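You operate a simulated robot arm through the tools that you are given. There is no shell and no other tool. Be economical: measure what you need, move in short steps, check, and stop when the job is done.

Carry out the task below with a simulated robot arm. There is one attempt and no reset: what you move stays moved.

Task
Fetch the blue lock cartridge and set it on the framed lens on the top of the rework table.

Only the result counts: the job must be done as asked and must still hold three seconds after the hand-in. Knocking over, shifting, dropping, spilling or breaking anything else fails it.

Robot
A 7-joint arm with a two-finger parallel gripper, fixed in place. Base frame: the origin is at the foot of the arm, x ahead of it, y to its left, z up; the work surface is at about z = 0. Readings come in m, degrees, newtons and seconds.
With the tool pointing down near the work surface it reaches from about 0.24 to 0.62 m from the base axis. Its first joint turns from -66.0 to 66.0 degrees. Payload 2.6 kg.
The tool frame sits at the grasp point between the pads (the TCP): z along the fingers, y along the line on which they close. The tips reach 0.03 m beyond it. The gripper opens to 0.094 m. The fingers are 0.028 m wide and 0.01 m thick; the gripper's body (0.05 by 0.096 m) begins 0.055 m behind the TCP.
Orientation is that of the tool frame in the base frame, as a unit quaternion [x, y, z, w]. With the fingers straight down and closing along the base's y, the tool's x points along the base's -x, its y along +y and its z along -z.

Tools
- The arm moves only by the tool step_arm. Its argument "moves" is a list of rows, each an object of numbers (a shift or turn left out is 0, a gripper value left out holds the last): "dx", "dy", "dz": the shift along the tool's x, y, z in m; "wx", "wy", "wz": the turn, a rotation vector about the tool's x, y, z in degrees; "claw": the finger opening in m, from 0 to 0.094. In form: [{"dx": .., "dy": .., "dz": .., "wx": .., "wy": .., "wz": .., "claw": ..}, ...]. A call has 1 to 8 rows; each row shifts and turns the commanded pose from where the row before left it, along the tool's axes as they then stand. Rows are played at 5 a second. More than 0.05 m and 8.6 degrees between two rows, or a gripper value outside its range, and nothing of the call is played. Where a pose cannot be reached the arm comes as near as it can. A force on the tool above 40 N (or 10 N above the force at the start of the call, whichever is more), or a blocked arm, ends the call early, and 0.2 s more pass. The fingers move at their own pace (about 0.072 m/s each) and stop on an object; they squeeze with about 24 N. The grip force told is the motor's: it shows also when the fingers shut on nothing. Time passes only in rows, and 0.2 s behind the last, so rows that do not move let the fingers close. The reply holds the time, the measured pose of the TCP, the force on the tool along the base axes, the opening and the grip force, in the units named above and with some noise, and new pictures: "pictures" is both (left out), scene, wrist or none.
- Cameras (640 x 400 px; columns grow to the right, rows downward): "scene" is fixed at [0.0095, 0.4207, 0.5635]; the picture's right is [-0.94, -0.34, 0.00], its down [-0.20, 0.55, -0.81] and it looks along [0.28, -0.76, -0.58] (base axes); focal length 351 px, centre (320, 200). "wrist" rides on the gripper at [-0.037, 0, -0.058] in the tool frame; the picture's right is [0.00, -1.00, 0.00], its down [0.97, 0.00, -0.24] and it looks along [0.24, 0.00, 0.97] (tool axes); focal length 218 px, centre (320, 200). There is no depth. A picture from a camera that has moved, and an enlarged one, comes with that camera's place and axes in the base frame and with its lens.
- close_up(camera, box): a new picture of the part [left, top, right, bottom] of that camera's present view, enlarged. The clock stands still meanwhile.
- close_job(): hands the job in; it is judged then, once.

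Go step by step. Nothing tells you positions but the pictures and the camera data: compare them with the known pose of the tool, close in by small moves and look again before you grip or let go. The budget is 90 turns and 150 pictures, counting those below and the enlarged ones. Unless the task says otherwise, let go and move clear before handing in, and close with one line.

The tools are called after ">>>" as a command line: name --argument value ..., lists and objects as JSON in quotes. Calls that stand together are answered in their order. step_arm: Moves the arm, as the interface text tells. Its arguments: {"type":"object","properties":{"moves":{"type":"array","items":{"type":"object","properties":{"dx":{"type":"number"},"dy":{"type":"number"},"dz":{"type":"number"},"wx":{"type":"number"},"wy":{"type":"number"},"wz":{"type":"number"},"claw":{"type":"number"}}}},"pictures":{"type":"string","enum":["both","scene","wrist","none"]}},"required":["moves"]} The other tools are called the same way: close_up (camera, box) takes an enlarged picture of a part of a camera's view; close_job () hands the job in.

At the start:

```text
clock: 0.0
tcp_pos: [0.2847, -0.3054, 0.2312]
orientation: [-0.001, 1.0, 0.0, 0.0]
force: [0.1, 0.8, 0.2]
gripper_width: 0.0942
grasp_force: 0.0
```

scene: 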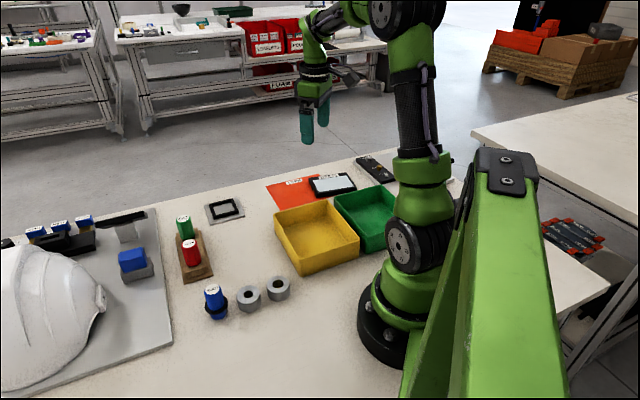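
wrist: 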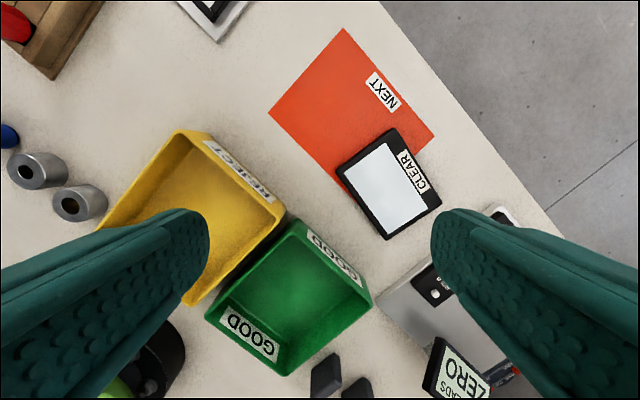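

I see several blue things on the left and a framed item near the bins. I'll zoom in to tell the candidates apart.

>>> close_up --camera "scene" --box '[0, 190, 160, 290]'

>>> close_up --camera "scene" --box '[160, 180, 320, 330]'

>>> close_up --camera "scene" --box '[250, 130, 410, 230]'

```text
4.00 times, centred on (80, 240) of scene
camera zoom: at [0.0095, 0.4207, 0.5635], right [-0.94, -0.34, 0.0], down [-0.2, 0.55, -0.81], along [0.28, -0.76, -0.58], focal length 1406 px, centre (1280, 40)
```

zoom: 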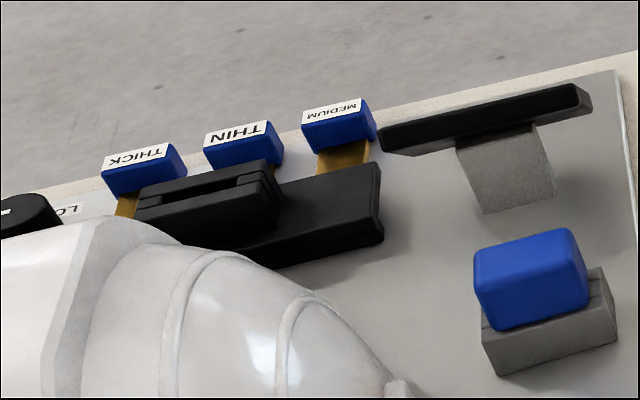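

```text
2.67 times, centred on (240, 255) of scene
camera zoom: at [0.0095, 0.4207, 0.5635], right [-0.94, -0.34, 0.0], down [-0.2, 0.55, -0.81], along [0.28, -0.76, -0.58], focal length 937 px, centre (533, 53)
```

zoom: 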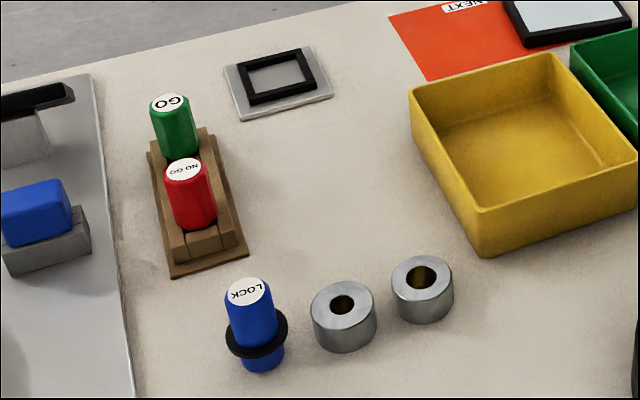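

```text
4.00 times, centred on (330, 180) of scene
camera zoom: at [0.0095, 0.4207, 0.5635], right [-0.94, -0.34, 0.0], down [-0.2, 0.55, -0.81], along [0.28, -0.76, -0.58], focal length 1406 px, centre (280, 280)
```

zoom: 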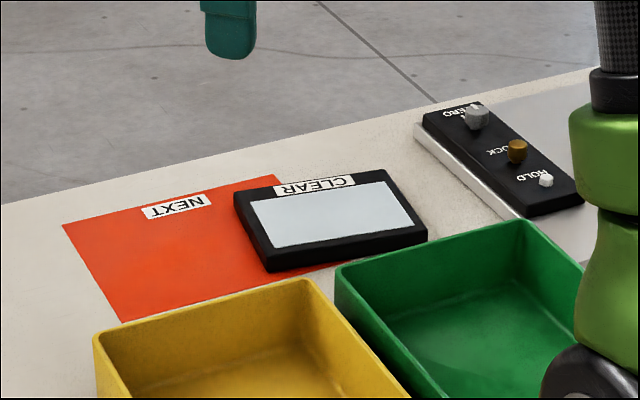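

The LOCK-labelled blue cylinder with a black ring, near (0.33, 0.11), is the cartridge. There are two candidates for the framed lens: the framed plate near (0.50, -0.19) and the CLEAR pane near (0.28, -0.41). I'll zoom in with the wrist camera.

>>> close_up --camera "wrist" --box '[300, 110, 460, 250]'

>>> step_arm --moves '[{"dx": -0.03, "dy": 0.03}, {"dx": -0.03, "dy": 0.03}, {"dx": -0.03, "dy": 0.03}, {"dx": -0.03, "dy": 0.03}]' --pictures "wrist"

```text
2.86 times, centred on (380, 180) of wrist
camera zoom: at [0.3209, -0.3051, 0.2888], right [0.0, -1.0, 0.0], down [-0.97, 0.0, 0.24], along [-0.24, 0.0, -0.97], focal length 624 px, centre (149, 257)
```

zoom: 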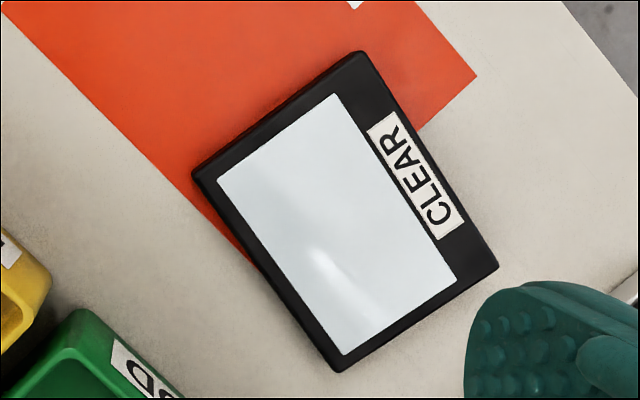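

```text
clock: 1.0
tcp_pos: [0.4064, -0.1843, 0.2307]
orientation: [0.0, 1.0, 0.0, 0.0]
force: [0.7, 0.8, 0.6]
gripper_width: 0.0938
grasp_force: 0.0
camera wrist: at [0.4434, -0.1841, 0.2887], right [0.0, -1.0, 0.0], down [-0.97, 0.0, 0.24], along [-0.24, 0.0, -0.97], focal length 218 px, centre (320, 200)
```

wrist: 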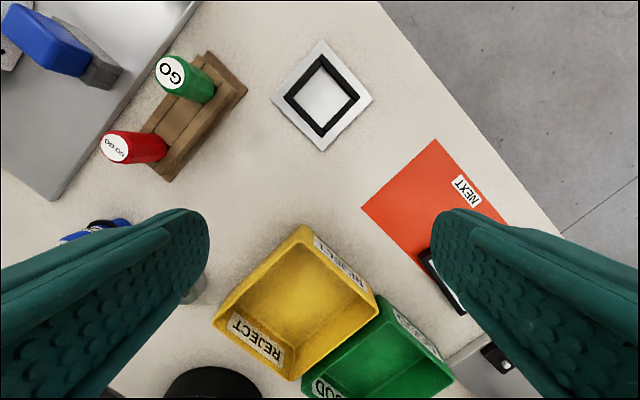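

The framed grey plate is in view now. I'll enlarge it, then look over the left side, where other lenses could be.

>>> close_up --camera "wrist" --box '[260, 30, 388, 160]'

>>> step_arm --moves '[{"dy": 0.05, "dz": -0.02}, {"dy": 0.05, "dz": -0.02}, {"dy": 0.05, "dz": -0.02}, {"dy": 0.05, "dz": -0.02}, {"dy": 0.05}]' --pictures "wrist"

```text
3.08 times, centred on (324, 95) of wrist
camera zoom: at [0.4434, -0.1841, 0.2887], right [0.0, -1.0, 0.0], down [-0.97, 0.0, 0.24], along [-0.24, 0.0, -0.97], focal length 672 px, centre (308, 523)
```

zoom: 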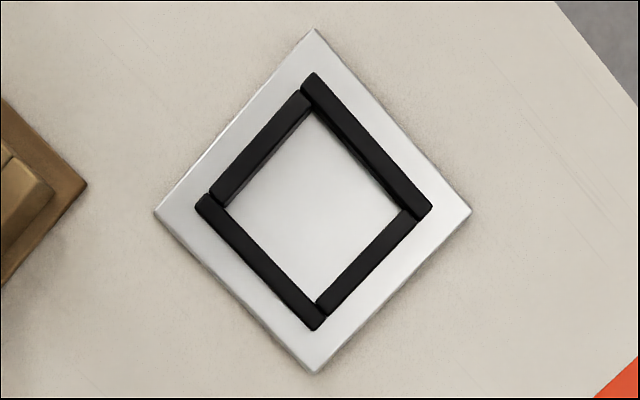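

```text
refused: row 1 steps farther than a row can; nothing moved
```

The grey plate is a metal nest with four raised bars, with no lens in it. The CLEAR pane does look like a framed lens, but I'll check the left side before deciding.

>>> step_arm --moves '[{"dy": 0.045, "dz": -0.015}, {"dy": 0.045, "dz": -0.015}, {"dy": 0.045, "dz": -0.015}, {"dy": 0.045, "dz": -0.015}, {"dy": 0.045}, {"dy": 0.045}]' --pictures "wrist"

```text
clock: 2.4
tcp_pos: [0.4046, 0.0847, 0.2902]
orientation: [-0.001, 1.0, -0.001, 0.0]
force: [-0.1, 0.2, 0.0]
gripper_width: 0.094
grasp_force: 0.0
camera wrist: at [0.4411, 0.0854, 0.3476], right [0.0, -1.0, 0.0], down [-0.97, 0.0, 0.24], along [-0.24, 0.0, -0.97], focal length 218 px, centre (320, 200)
```

wrist: 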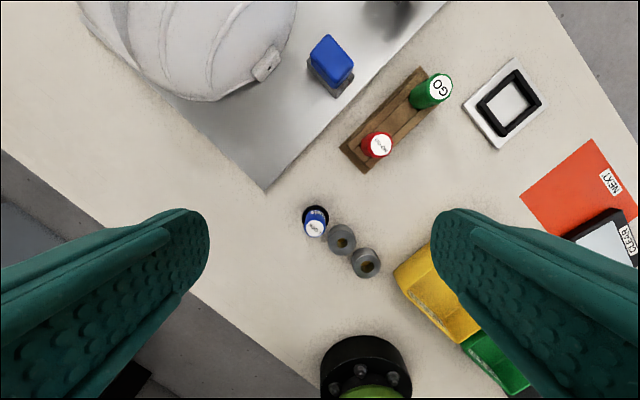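

The remaining black items on the left are out of reach and aren't lenses, so the CLEAR pane is the target. I put the cartridge at about (0.332, 0.091) with its top near z 0.063. Next I'll move over it and turn the fingers 45° so they clear the neighbouring grey rings.

>>> step_arm --moves '[{"dx": 0.036, "dy": 0.003}, {"dx": 0.036, "dy": 0.003}, {"wz": -7.5, "dz": 0.02}, {"wz": -7.5, "dz": 0.02}, {"wz": -7.5, "dz": 0.02}, {"wz": -7.5, "dz": 0.02}, {"wz": -7.5, "dz": 0.02}, {"wz": -7.5, "dz": 0.02}]'

```text
clock: 4.2
tcp_pos: [0.3308, 0.0897, 0.1708]
orientation: [-0.384, 0.924, 0.0, 0.0]
force: [-0.3, -0.4, 0.3]
gripper_width: 0.0938
grasp_force: 0.1
camera wrist: at [0.3574, 0.1172, 0.2282], right [0.71, -0.71, 0.0], down [-0.69, -0.69, 0.24], along [-0.17, -0.17, -0.97], focal length 218 px, centre (320, 200)
```

scene: 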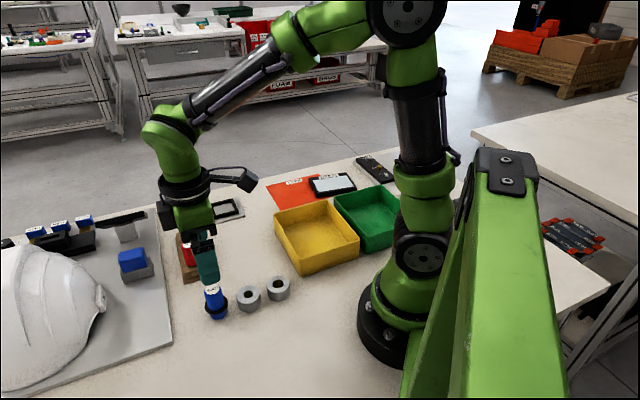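
wrist: 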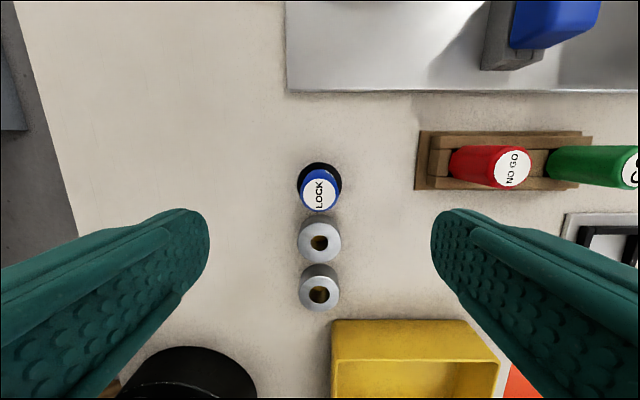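

The cartridge is centred under the gripper, with a body about 3 cm across and a ring about 4 cm. I'll go down partway and look at heights.

>>> step_arm --moves '[{"dz": 0.03}, {"dz": 0.03}, {"dz": 0.01}]' --pictures "wrist"

>>> close_up --camera "scene" --box '[160, 240, 288, 330]'

```text
clock: 5.0
tcp_pos: [0.3325, 0.0897, 0.1009]
orientation: [-0.382, 0.924, 0.0, 0.0]
force: [-0.6, -0.1, -1.3]
gripper_width: 0.0939
grasp_force: 0.0
camera wrist: at [0.3582, 0.1169, 0.158], right [0.71, -0.71, 0.0], down [-0.69, -0.69, 0.24], along [-0.17, -0.17, -0.97], focal length 218 px, centre (320, 200)
```

wrist: 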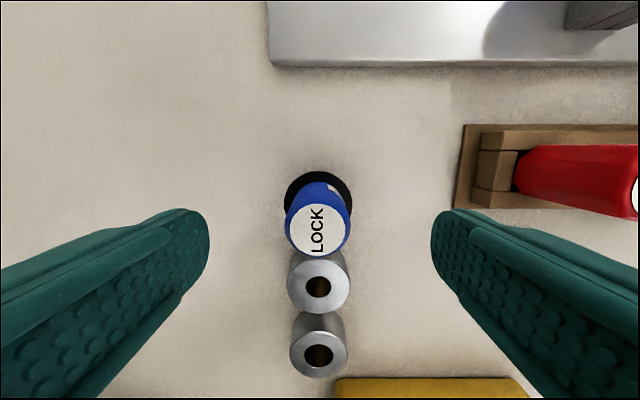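

```text
4.44 times, centred on (224, 285) of scene
camera zoom: at [0.0095, 0.4207, 0.5635], right [-0.94, -0.34, 0.0], down [-0.2, 0.55, -0.81], along [0.28, -0.76, -0.58], focal length 1562 px, centre (747, -178)
```

zoom: 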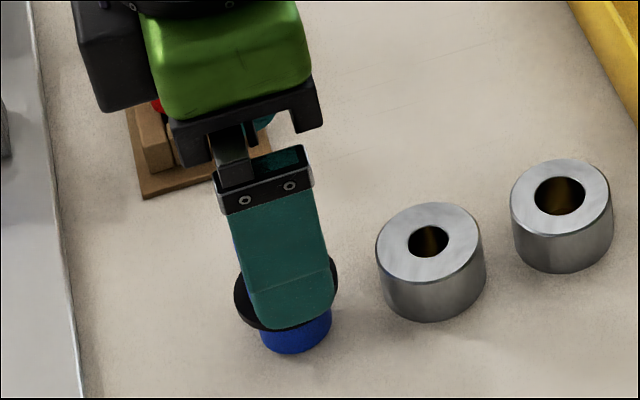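

The cartridge top is near z 0.062 and the ring near 0.02. I'll lower to TCP z of about 0.062, which keeps the tips just above the ring.

>>> step_arm --moves '[{"dz": 0.02}, {"dz": 0.018}, {}]' --pictures "wrist"

>>> close_up --camera "scene" --box '[160, 240, 288, 330]'

```text
clock: 5.8
tcp_pos: [0.3321, 0.0905, 0.0626]
orientation: [-0.383, 0.924, -0.001, 0.0]
force: [0.0, -0.2, -0.8]
gripper_width: 0.0937
grasp_force: 0.0
camera wrist: at [0.3586, 0.1165, 0.1197], right [0.71, -0.71, 0.0], down [-0.69, -0.69, 0.24], along [-0.17, -0.17, -0.97], focal length 218 px, centre (320, 200)
```

wrist: 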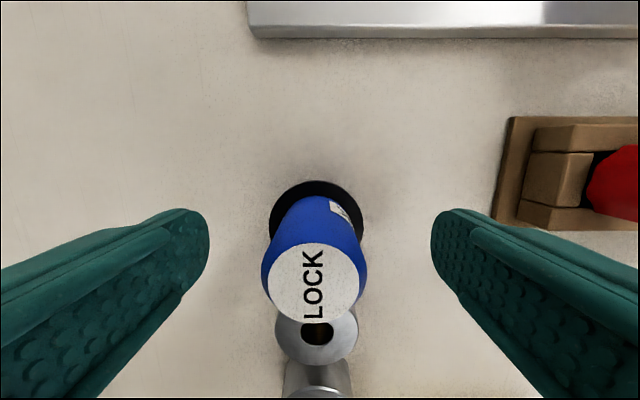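

```text
4.44 times, centred on (224, 285) of scene
camera zoom: at [0.0095, 0.4207, 0.5635], right [-0.94, -0.34, 0.0], down [-0.2, 0.55, -0.81], along [0.28, -0.76, -0.58], focal length 1562 px, centre (747, -178)
```

zoom: 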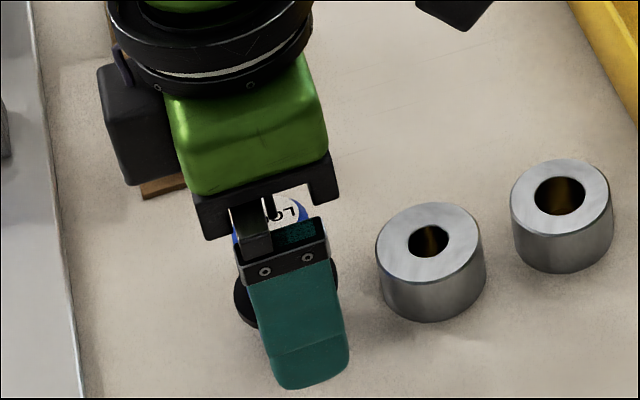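

The cartridge top looks a little higher, around 0.066, with the ring top around 0.03. I'll raise 4 mm, centre by 1.5 mm and close on the body.

>>> step_arm --moves '[{"dz": -0.004, "dy": 0.0015}, {"claw": 0.05}, {"claw": 0.02}, {"claw": 0.02}, {"claw": 0.02}, {"claw": 0.02}]' --pictures "wrist"

>>> close_up --camera "scene" --box '[160, 240, 288, 330]'

```text
clock: 7.2
tcp_pos: [0.3307, 0.0911, 0.0681]
orientation: [-0.383, 0.924, 0.0, 0.001]
force: [-0.5, -0.2, 0.8]
gripper_width: 0.0289
grasp_force: 24.2
camera wrist: at [0.3569, 0.1177, 0.1242], right [0.71, -0.71, 0.0], down [-0.69, -0.69, 0.24], along [-0.17, -0.17, -0.97], focal length 218 px, centre (320, 200)
```

wrist: 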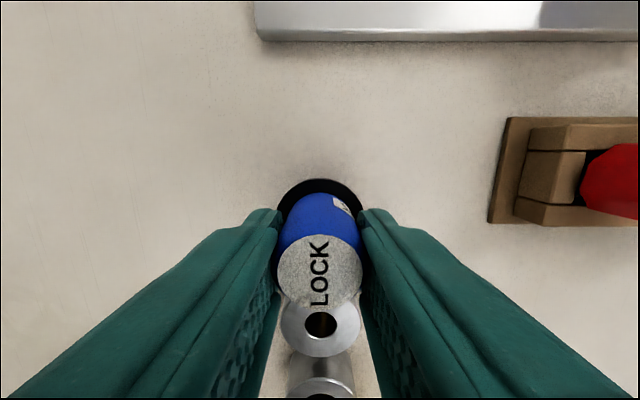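

```text
4.44 times, centred on (224, 285) of scene
camera zoom: at [0.0095, 0.4207, 0.5635], right [-0.94, -0.34, 0.0], down [-0.2, 0.55, -0.81], along [0.28, -0.76, -0.58], focal length 1562 px, centre (747, -178)
```

zoom: 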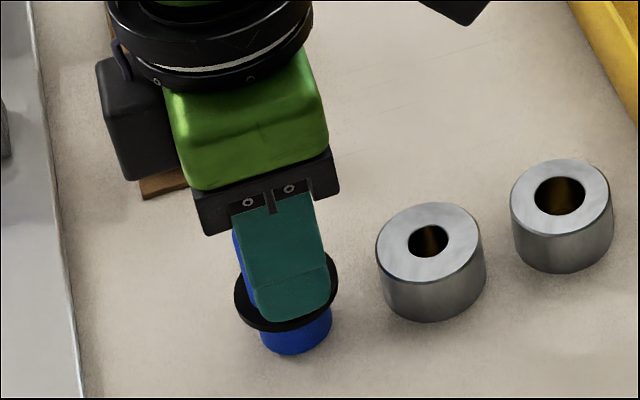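

Gripped, with the opening at 0.029 m. I'll lift straight up and check that the ring comes with it.

>>> step_arm --moves '[{"dz": -0.01}, {"dz": -0.03}, {"dz": -0.04}, {"dz": -0.04}, {"dz": -0.03}]'

```text
clock: 8.4
tcp_pos: [0.3301, 0.0904, 0.2174]
orientation: [-0.383, 0.924, 0.0, -0.001]
force: [-0.1, 0.1, -1.0]
gripper_width: 0.0289
grasp_force: 23.8
camera wrist: at [0.3574, 0.1182, 0.2749], right [0.71, -0.71, 0.0], down [-0.69, -0.69, 0.24], along [-0.17, -0.17, -0.97], focal length 218 px, centre (320, 200)
```

scene: 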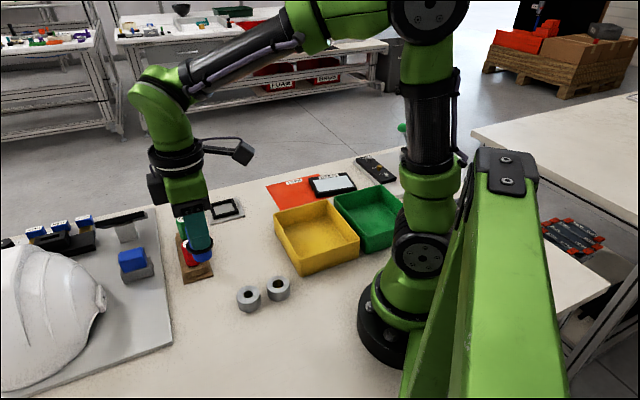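
wrist: 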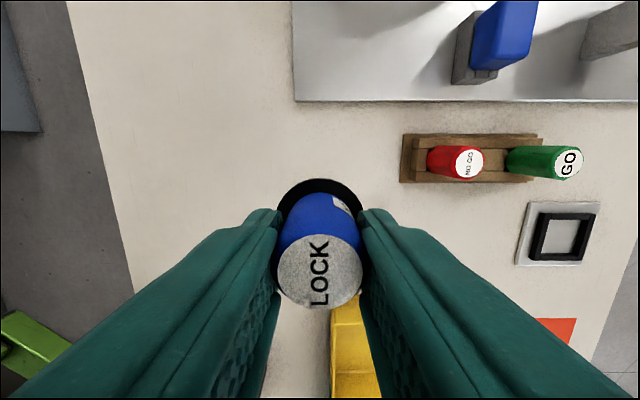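

The cartridge came up with its ring. I'll turn the tool back to square, then carry it over toward the CLEAR lens, which I put at about (0.268, -0.393).

>>> step_arm --moves '[{"wz": 7.5}, {"wz": 7.5}, {"wz": 7.5}, {"wz": 7.5}, {"wz": 7.5}, {"wz": 7.5}]' --pictures "none"

>>> step_arm --moves '[{"dy": -0.04}, {"dy": -0.04}, {"dy": -0.04}, {"dy": -0.04}, {"dy": -0.04}, {"dy": -0.04}, {"dy": -0.04}, {"dy": -0.04, "dx": 0.02}]'

```text
clock: 9.8
tcp_pos: [0.3309, 0.0916, 0.2177]
orientation: [0.002, 1.0, 0.0, 0.0]
force: [-0.5, 0.9, -0.7]
gripper_width: 0.0289
grasp_force: 24.4
```

```text
clock: 11.6
tcp_pos: [0.31, -0.226, 0.2184]
orientation: [-0.001, 1.0, -0.001, 0.0]
force: [-0.1, 0.0, -0.2]
gripper_width: 0.0287
grasp_force: 24.4
camera wrist: at [0.347, -0.226, 0.2756], right [0.0, -1.0, 0.0], down [-0.97, 0.0, 0.24], along [-0.24, 0.0, -0.97], focal length 218 px, centre (320, 200)
```

scene: 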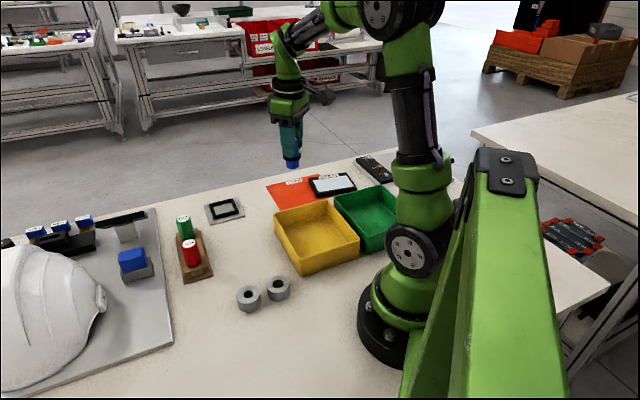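
wrist: 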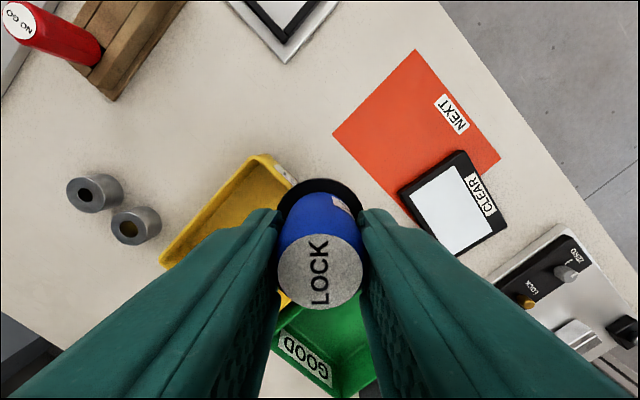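

The new view puts the lens centre at about (0.270, -0.394), which matches. I'll move over it.

>>> step_arm --moves '[{"dy": -0.04, "dx": 0.01}, {"dy": -0.04, "dx": 0.01}, {"dy": -0.04, "dx": 0.01}, {"dy": -0.04, "dx": 0.01}, {"dy": -0.008}, {"dz": 0.04}, {"dz": 0.03}]'

>>> close_up --camera "scene" --box '[260, 100, 420, 200]'

```text
clock: 13.2
tcp_pos: [0.2724, -0.3973, 0.1453]
orientation: [0.0, 1.0, 0.0, 0.0]
force: [-0.4, -0.8, -0.3]
gripper_width: 0.0289
grasp_force: 23.3
camera wrist: at [0.31, -0.3966, 0.2033], right [0.0, -1.0, 0.0], down [-0.97, 0.0, 0.24], along [-0.24, 0.0, -0.97], focal length 218 px, centre (320, 200)
```

scene: 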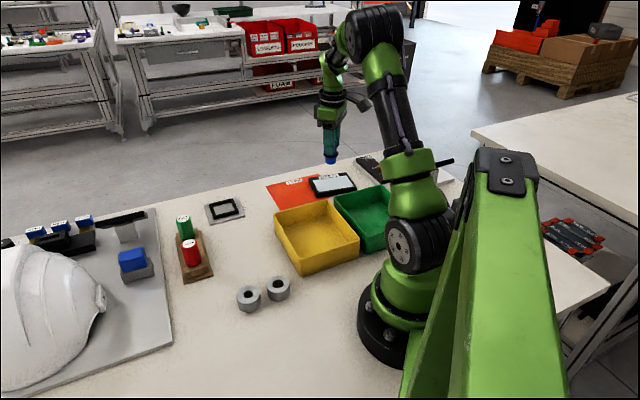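
wrist: 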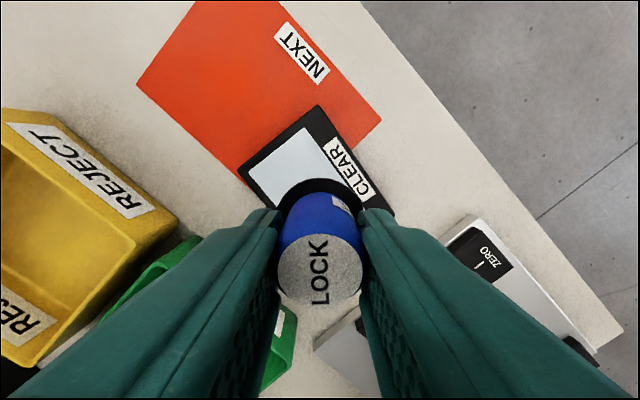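

```text
4.00 times, centred on (340, 150) of scene
camera zoom: at [0.0095, 0.4207, 0.5635], right [-0.94, -0.34, 0.0], down [-0.2, 0.55, -0.81], along [0.28, -0.76, -0.58], focal length 1406 px, centre (240, 400)
```

zoom: 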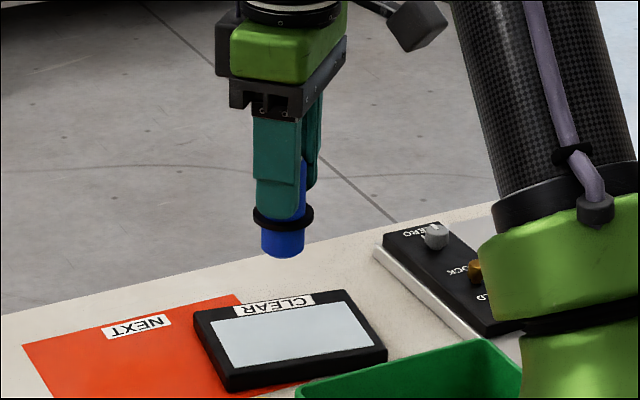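

The lens centre comes out at (0.2705, -0.393) in this view too. I'll trim slightly and lower close to it.

>>> step_arm --moves '[{"dx": 0.001, "dy": 0.003, "dz": 0.02}, {"dz": 0.02}, {"dz": 0.01}, {}]' --pictures "wrist"

>>> close_up --camera "scene" --box '[290, 140, 386, 200]'

```text
clock: 14.2
tcp_pos: [0.2709, -0.3921, 0.0968]
orientation: [-0.001, 1.0, 0.0, 0.0]
force: [-0.6, 0.2, -0.6]
gripper_width: 0.029
grasp_force: 24.1
camera wrist: at [0.3079, -0.3918, 0.1547], right [0.0, -1.0, 0.0], down [-0.97, 0.0, 0.24], along [-0.24, 0.0, -0.97], focal length 218 px, centre (320, 200)
```

wrist: 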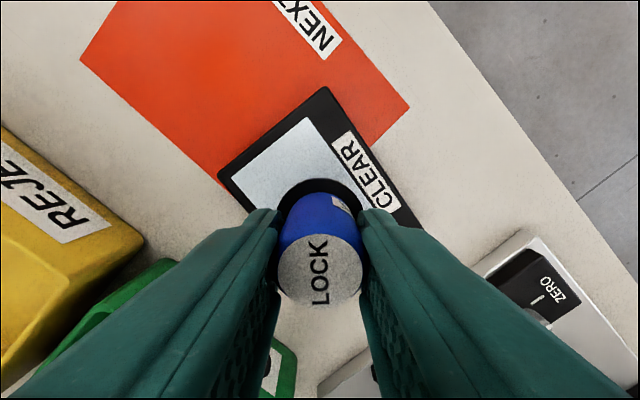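

```text
6.67 times, centred on (338, 170) of scene
camera zoom: at [0.0095, 0.4207, 0.5635], right [-0.94, -0.34, 0.0], down [-0.2, 0.55, -0.81], along [0.28, -0.76, -0.58], focal length 2343 px, centre (200, 400)
```

zoom: 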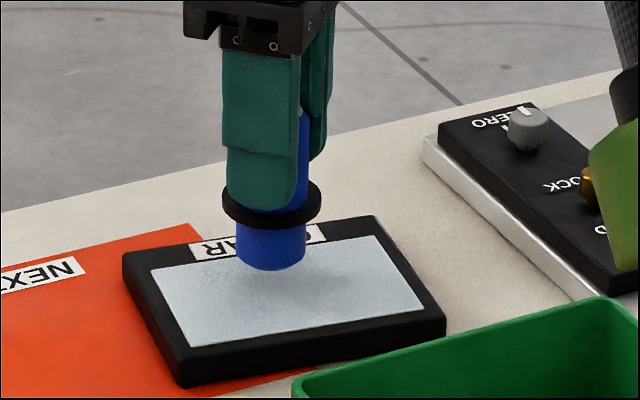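

About 2 cm remain and it's well centred. I'll lower in small steps and watch the force.

>>> step_arm --moves '[{"dz": 0.008}, {"dz": 0.005}, {}]' --pictures "none"

>>> close_up --camera "scene" --box '[290, 140, 386, 200]'

```text
clock: 15.0
tcp_pos: [0.2688, -0.3925, 0.0834]
orientation: [0.0, 1.0, 0.0, 0.0]
force: [1.0, -0.1, -0.4]
gripper_width: 0.0291
grasp_force: 23.9
```

```text
6.67 times, centred on (338, 170) of scene
camera zoom: at [0.0095, 0.4207, 0.5635], right [-0.94, -0.34, 0.0], down [-0.2, 0.55, -0.81], along [0.28, -0.76, -0.58], focal length 2343 px, centre (200, 400)
```

zoom: 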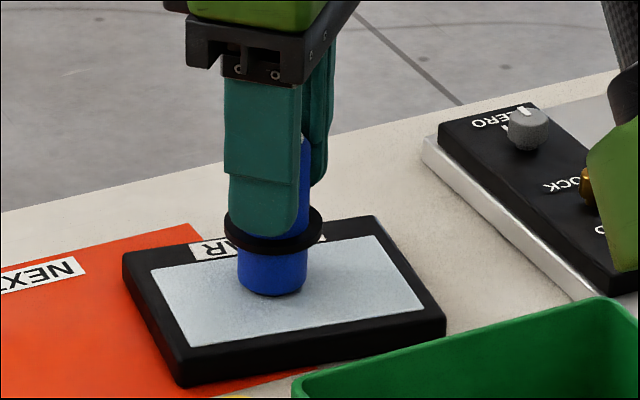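

>>> step_arm --moves '[{"dz": 0.001}, {"dz": 0.001}, {}]' --pictures "none"

>>> step_arm --moves '[{"dz": 0.001}, {}]' --pictures "none"

>>> close_up --camera "scene" --box '[290, 140, 386, 200]'

```text
clock: 15.8
tcp_pos: [0.2701, -0.3941, 0.0831]
orientation: [0.001, 1.0, -0.001, 0.0]
force: [-1.1, 1.8, 4.7]
gripper_width: 0.0289
grasp_force: 24.6
```

```text
clock: 16.4
tcp_pos: [0.271, -0.3953, 0.0836]
orientation: [0.0, 1.0, -0.001, 0.0]
force: [-0.2, 1.9, 14.3]
gripper_width: 0.0289
grasp_force: 24.2
```

```text
6.67 times, centred on (338, 170) of scene
camera zoom: at [0.0095, 0.4208, 0.5634], right [-0.94, -0.34, 0.0], down [-0.2, 0.55, -0.81], along [0.28, -0.76, -0.58], focal length 2343 px, centre (200, 400)
```

zoom: 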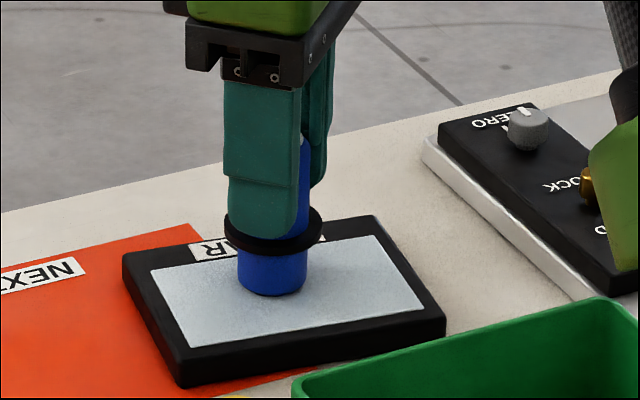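

Contact shows about 14 N, so the cartridge is standing on the lens. I'll ease back a millimetre or so, open slowly and rise clear.

>>> step_arm --moves '[{"dz": -0.0015}, {"claw": 0.034}, {"claw": 0.045}, {"claw": 0.055}, {}]' --pictures "wrist"

>>> close_up --camera "scene" --box '[290, 140, 386, 200]'

```text
clock: 17.6
tcp_pos: [0.2702, -0.3939, 0.0825]
orientation: [-0.001, 1.0, 0.001, 0.0]
force: [-0.2, -0.3, -0.2]
gripper_width: 0.055
grasp_force: 0.1
camera wrist: at [0.307, -0.3933, 0.1405], right [0.0, -1.0, 0.0], down [-0.97, 0.0, 0.24], along [-0.24, 0.0, -0.97], focal length 218 px, centre (320, 200)
```

wrist: 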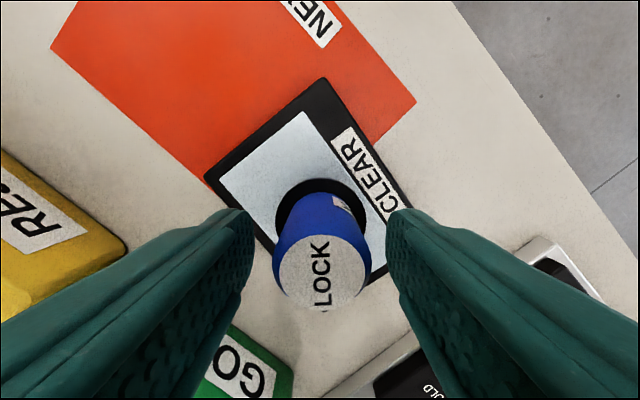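

```text
6.67 times, centred on (338, 170) of scene
camera zoom: at [0.0095, 0.4207, 0.5635], right [-0.94, -0.34, 0.0], down [-0.2, 0.55, -0.81], along [0.28, -0.76, -0.58], focal length 2343 px, centre (200, 400)
```

zoom: 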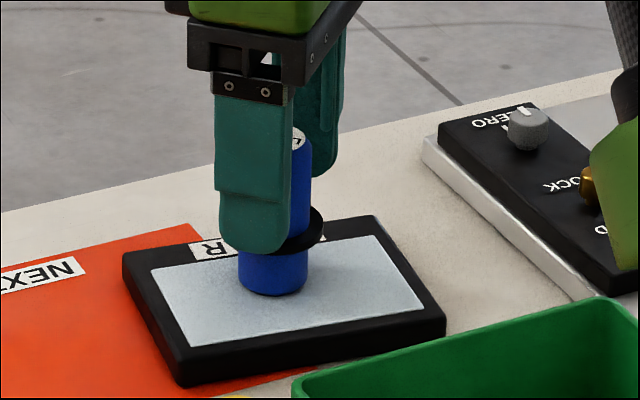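

The cartridge stands upright and free on the lens. I'll raise the arm straight up.

>>> step_arm --moves '[{"dz": -0.02}, {"dz": -0.03}, {"dz": -0.04}, {"dz": -0.04}, {}]'

>>> close_up --camera "scene" --box '[290, 140, 386, 200]'

```text
clock: 18.8
tcp_pos: [0.2692, -0.3946, 0.2126]
orientation: [0.0, 1.0, 0.0, 0.0]
force: [1.1, -0.1, 0.0]
gripper_width: 0.055
grasp_force: 0.0
camera wrist: at [0.3067, -0.3938, 0.2705], right [0.0, -1.0, 0.0], down [-0.97, 0.0, 0.24], along [-0.24, 0.0, -0.97], focal length 218 px, centre (320, 200)
```

scene: 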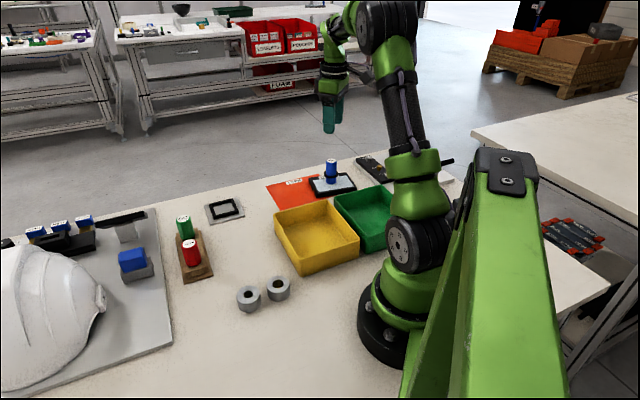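
wrist: 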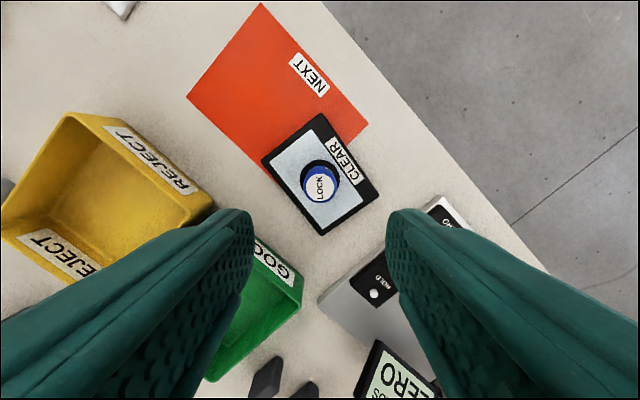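

```text
6.67 times, centred on (338, 170) of scene
camera zoom: at [0.0095, 0.4207, 0.5635], right [-0.94, -0.34, 0.0], down [-0.2, 0.55, -0.81], along [0.28, -0.76, -0.58], focal length 2343 px, centre (200, 400)
```

zoom: 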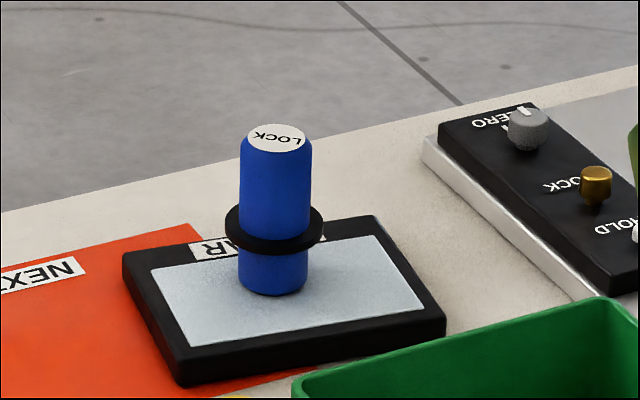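

The cartridge stands upright on the framed lens, the arm is clear and nothing else has moved, so I'm handing in.

>>> close_job

```text
The job is handed in.
```

The blue LOCK cartridge is standing upright on the framed lens marked CLEAR, the gripper is open and clear of it, and the job is handed in.
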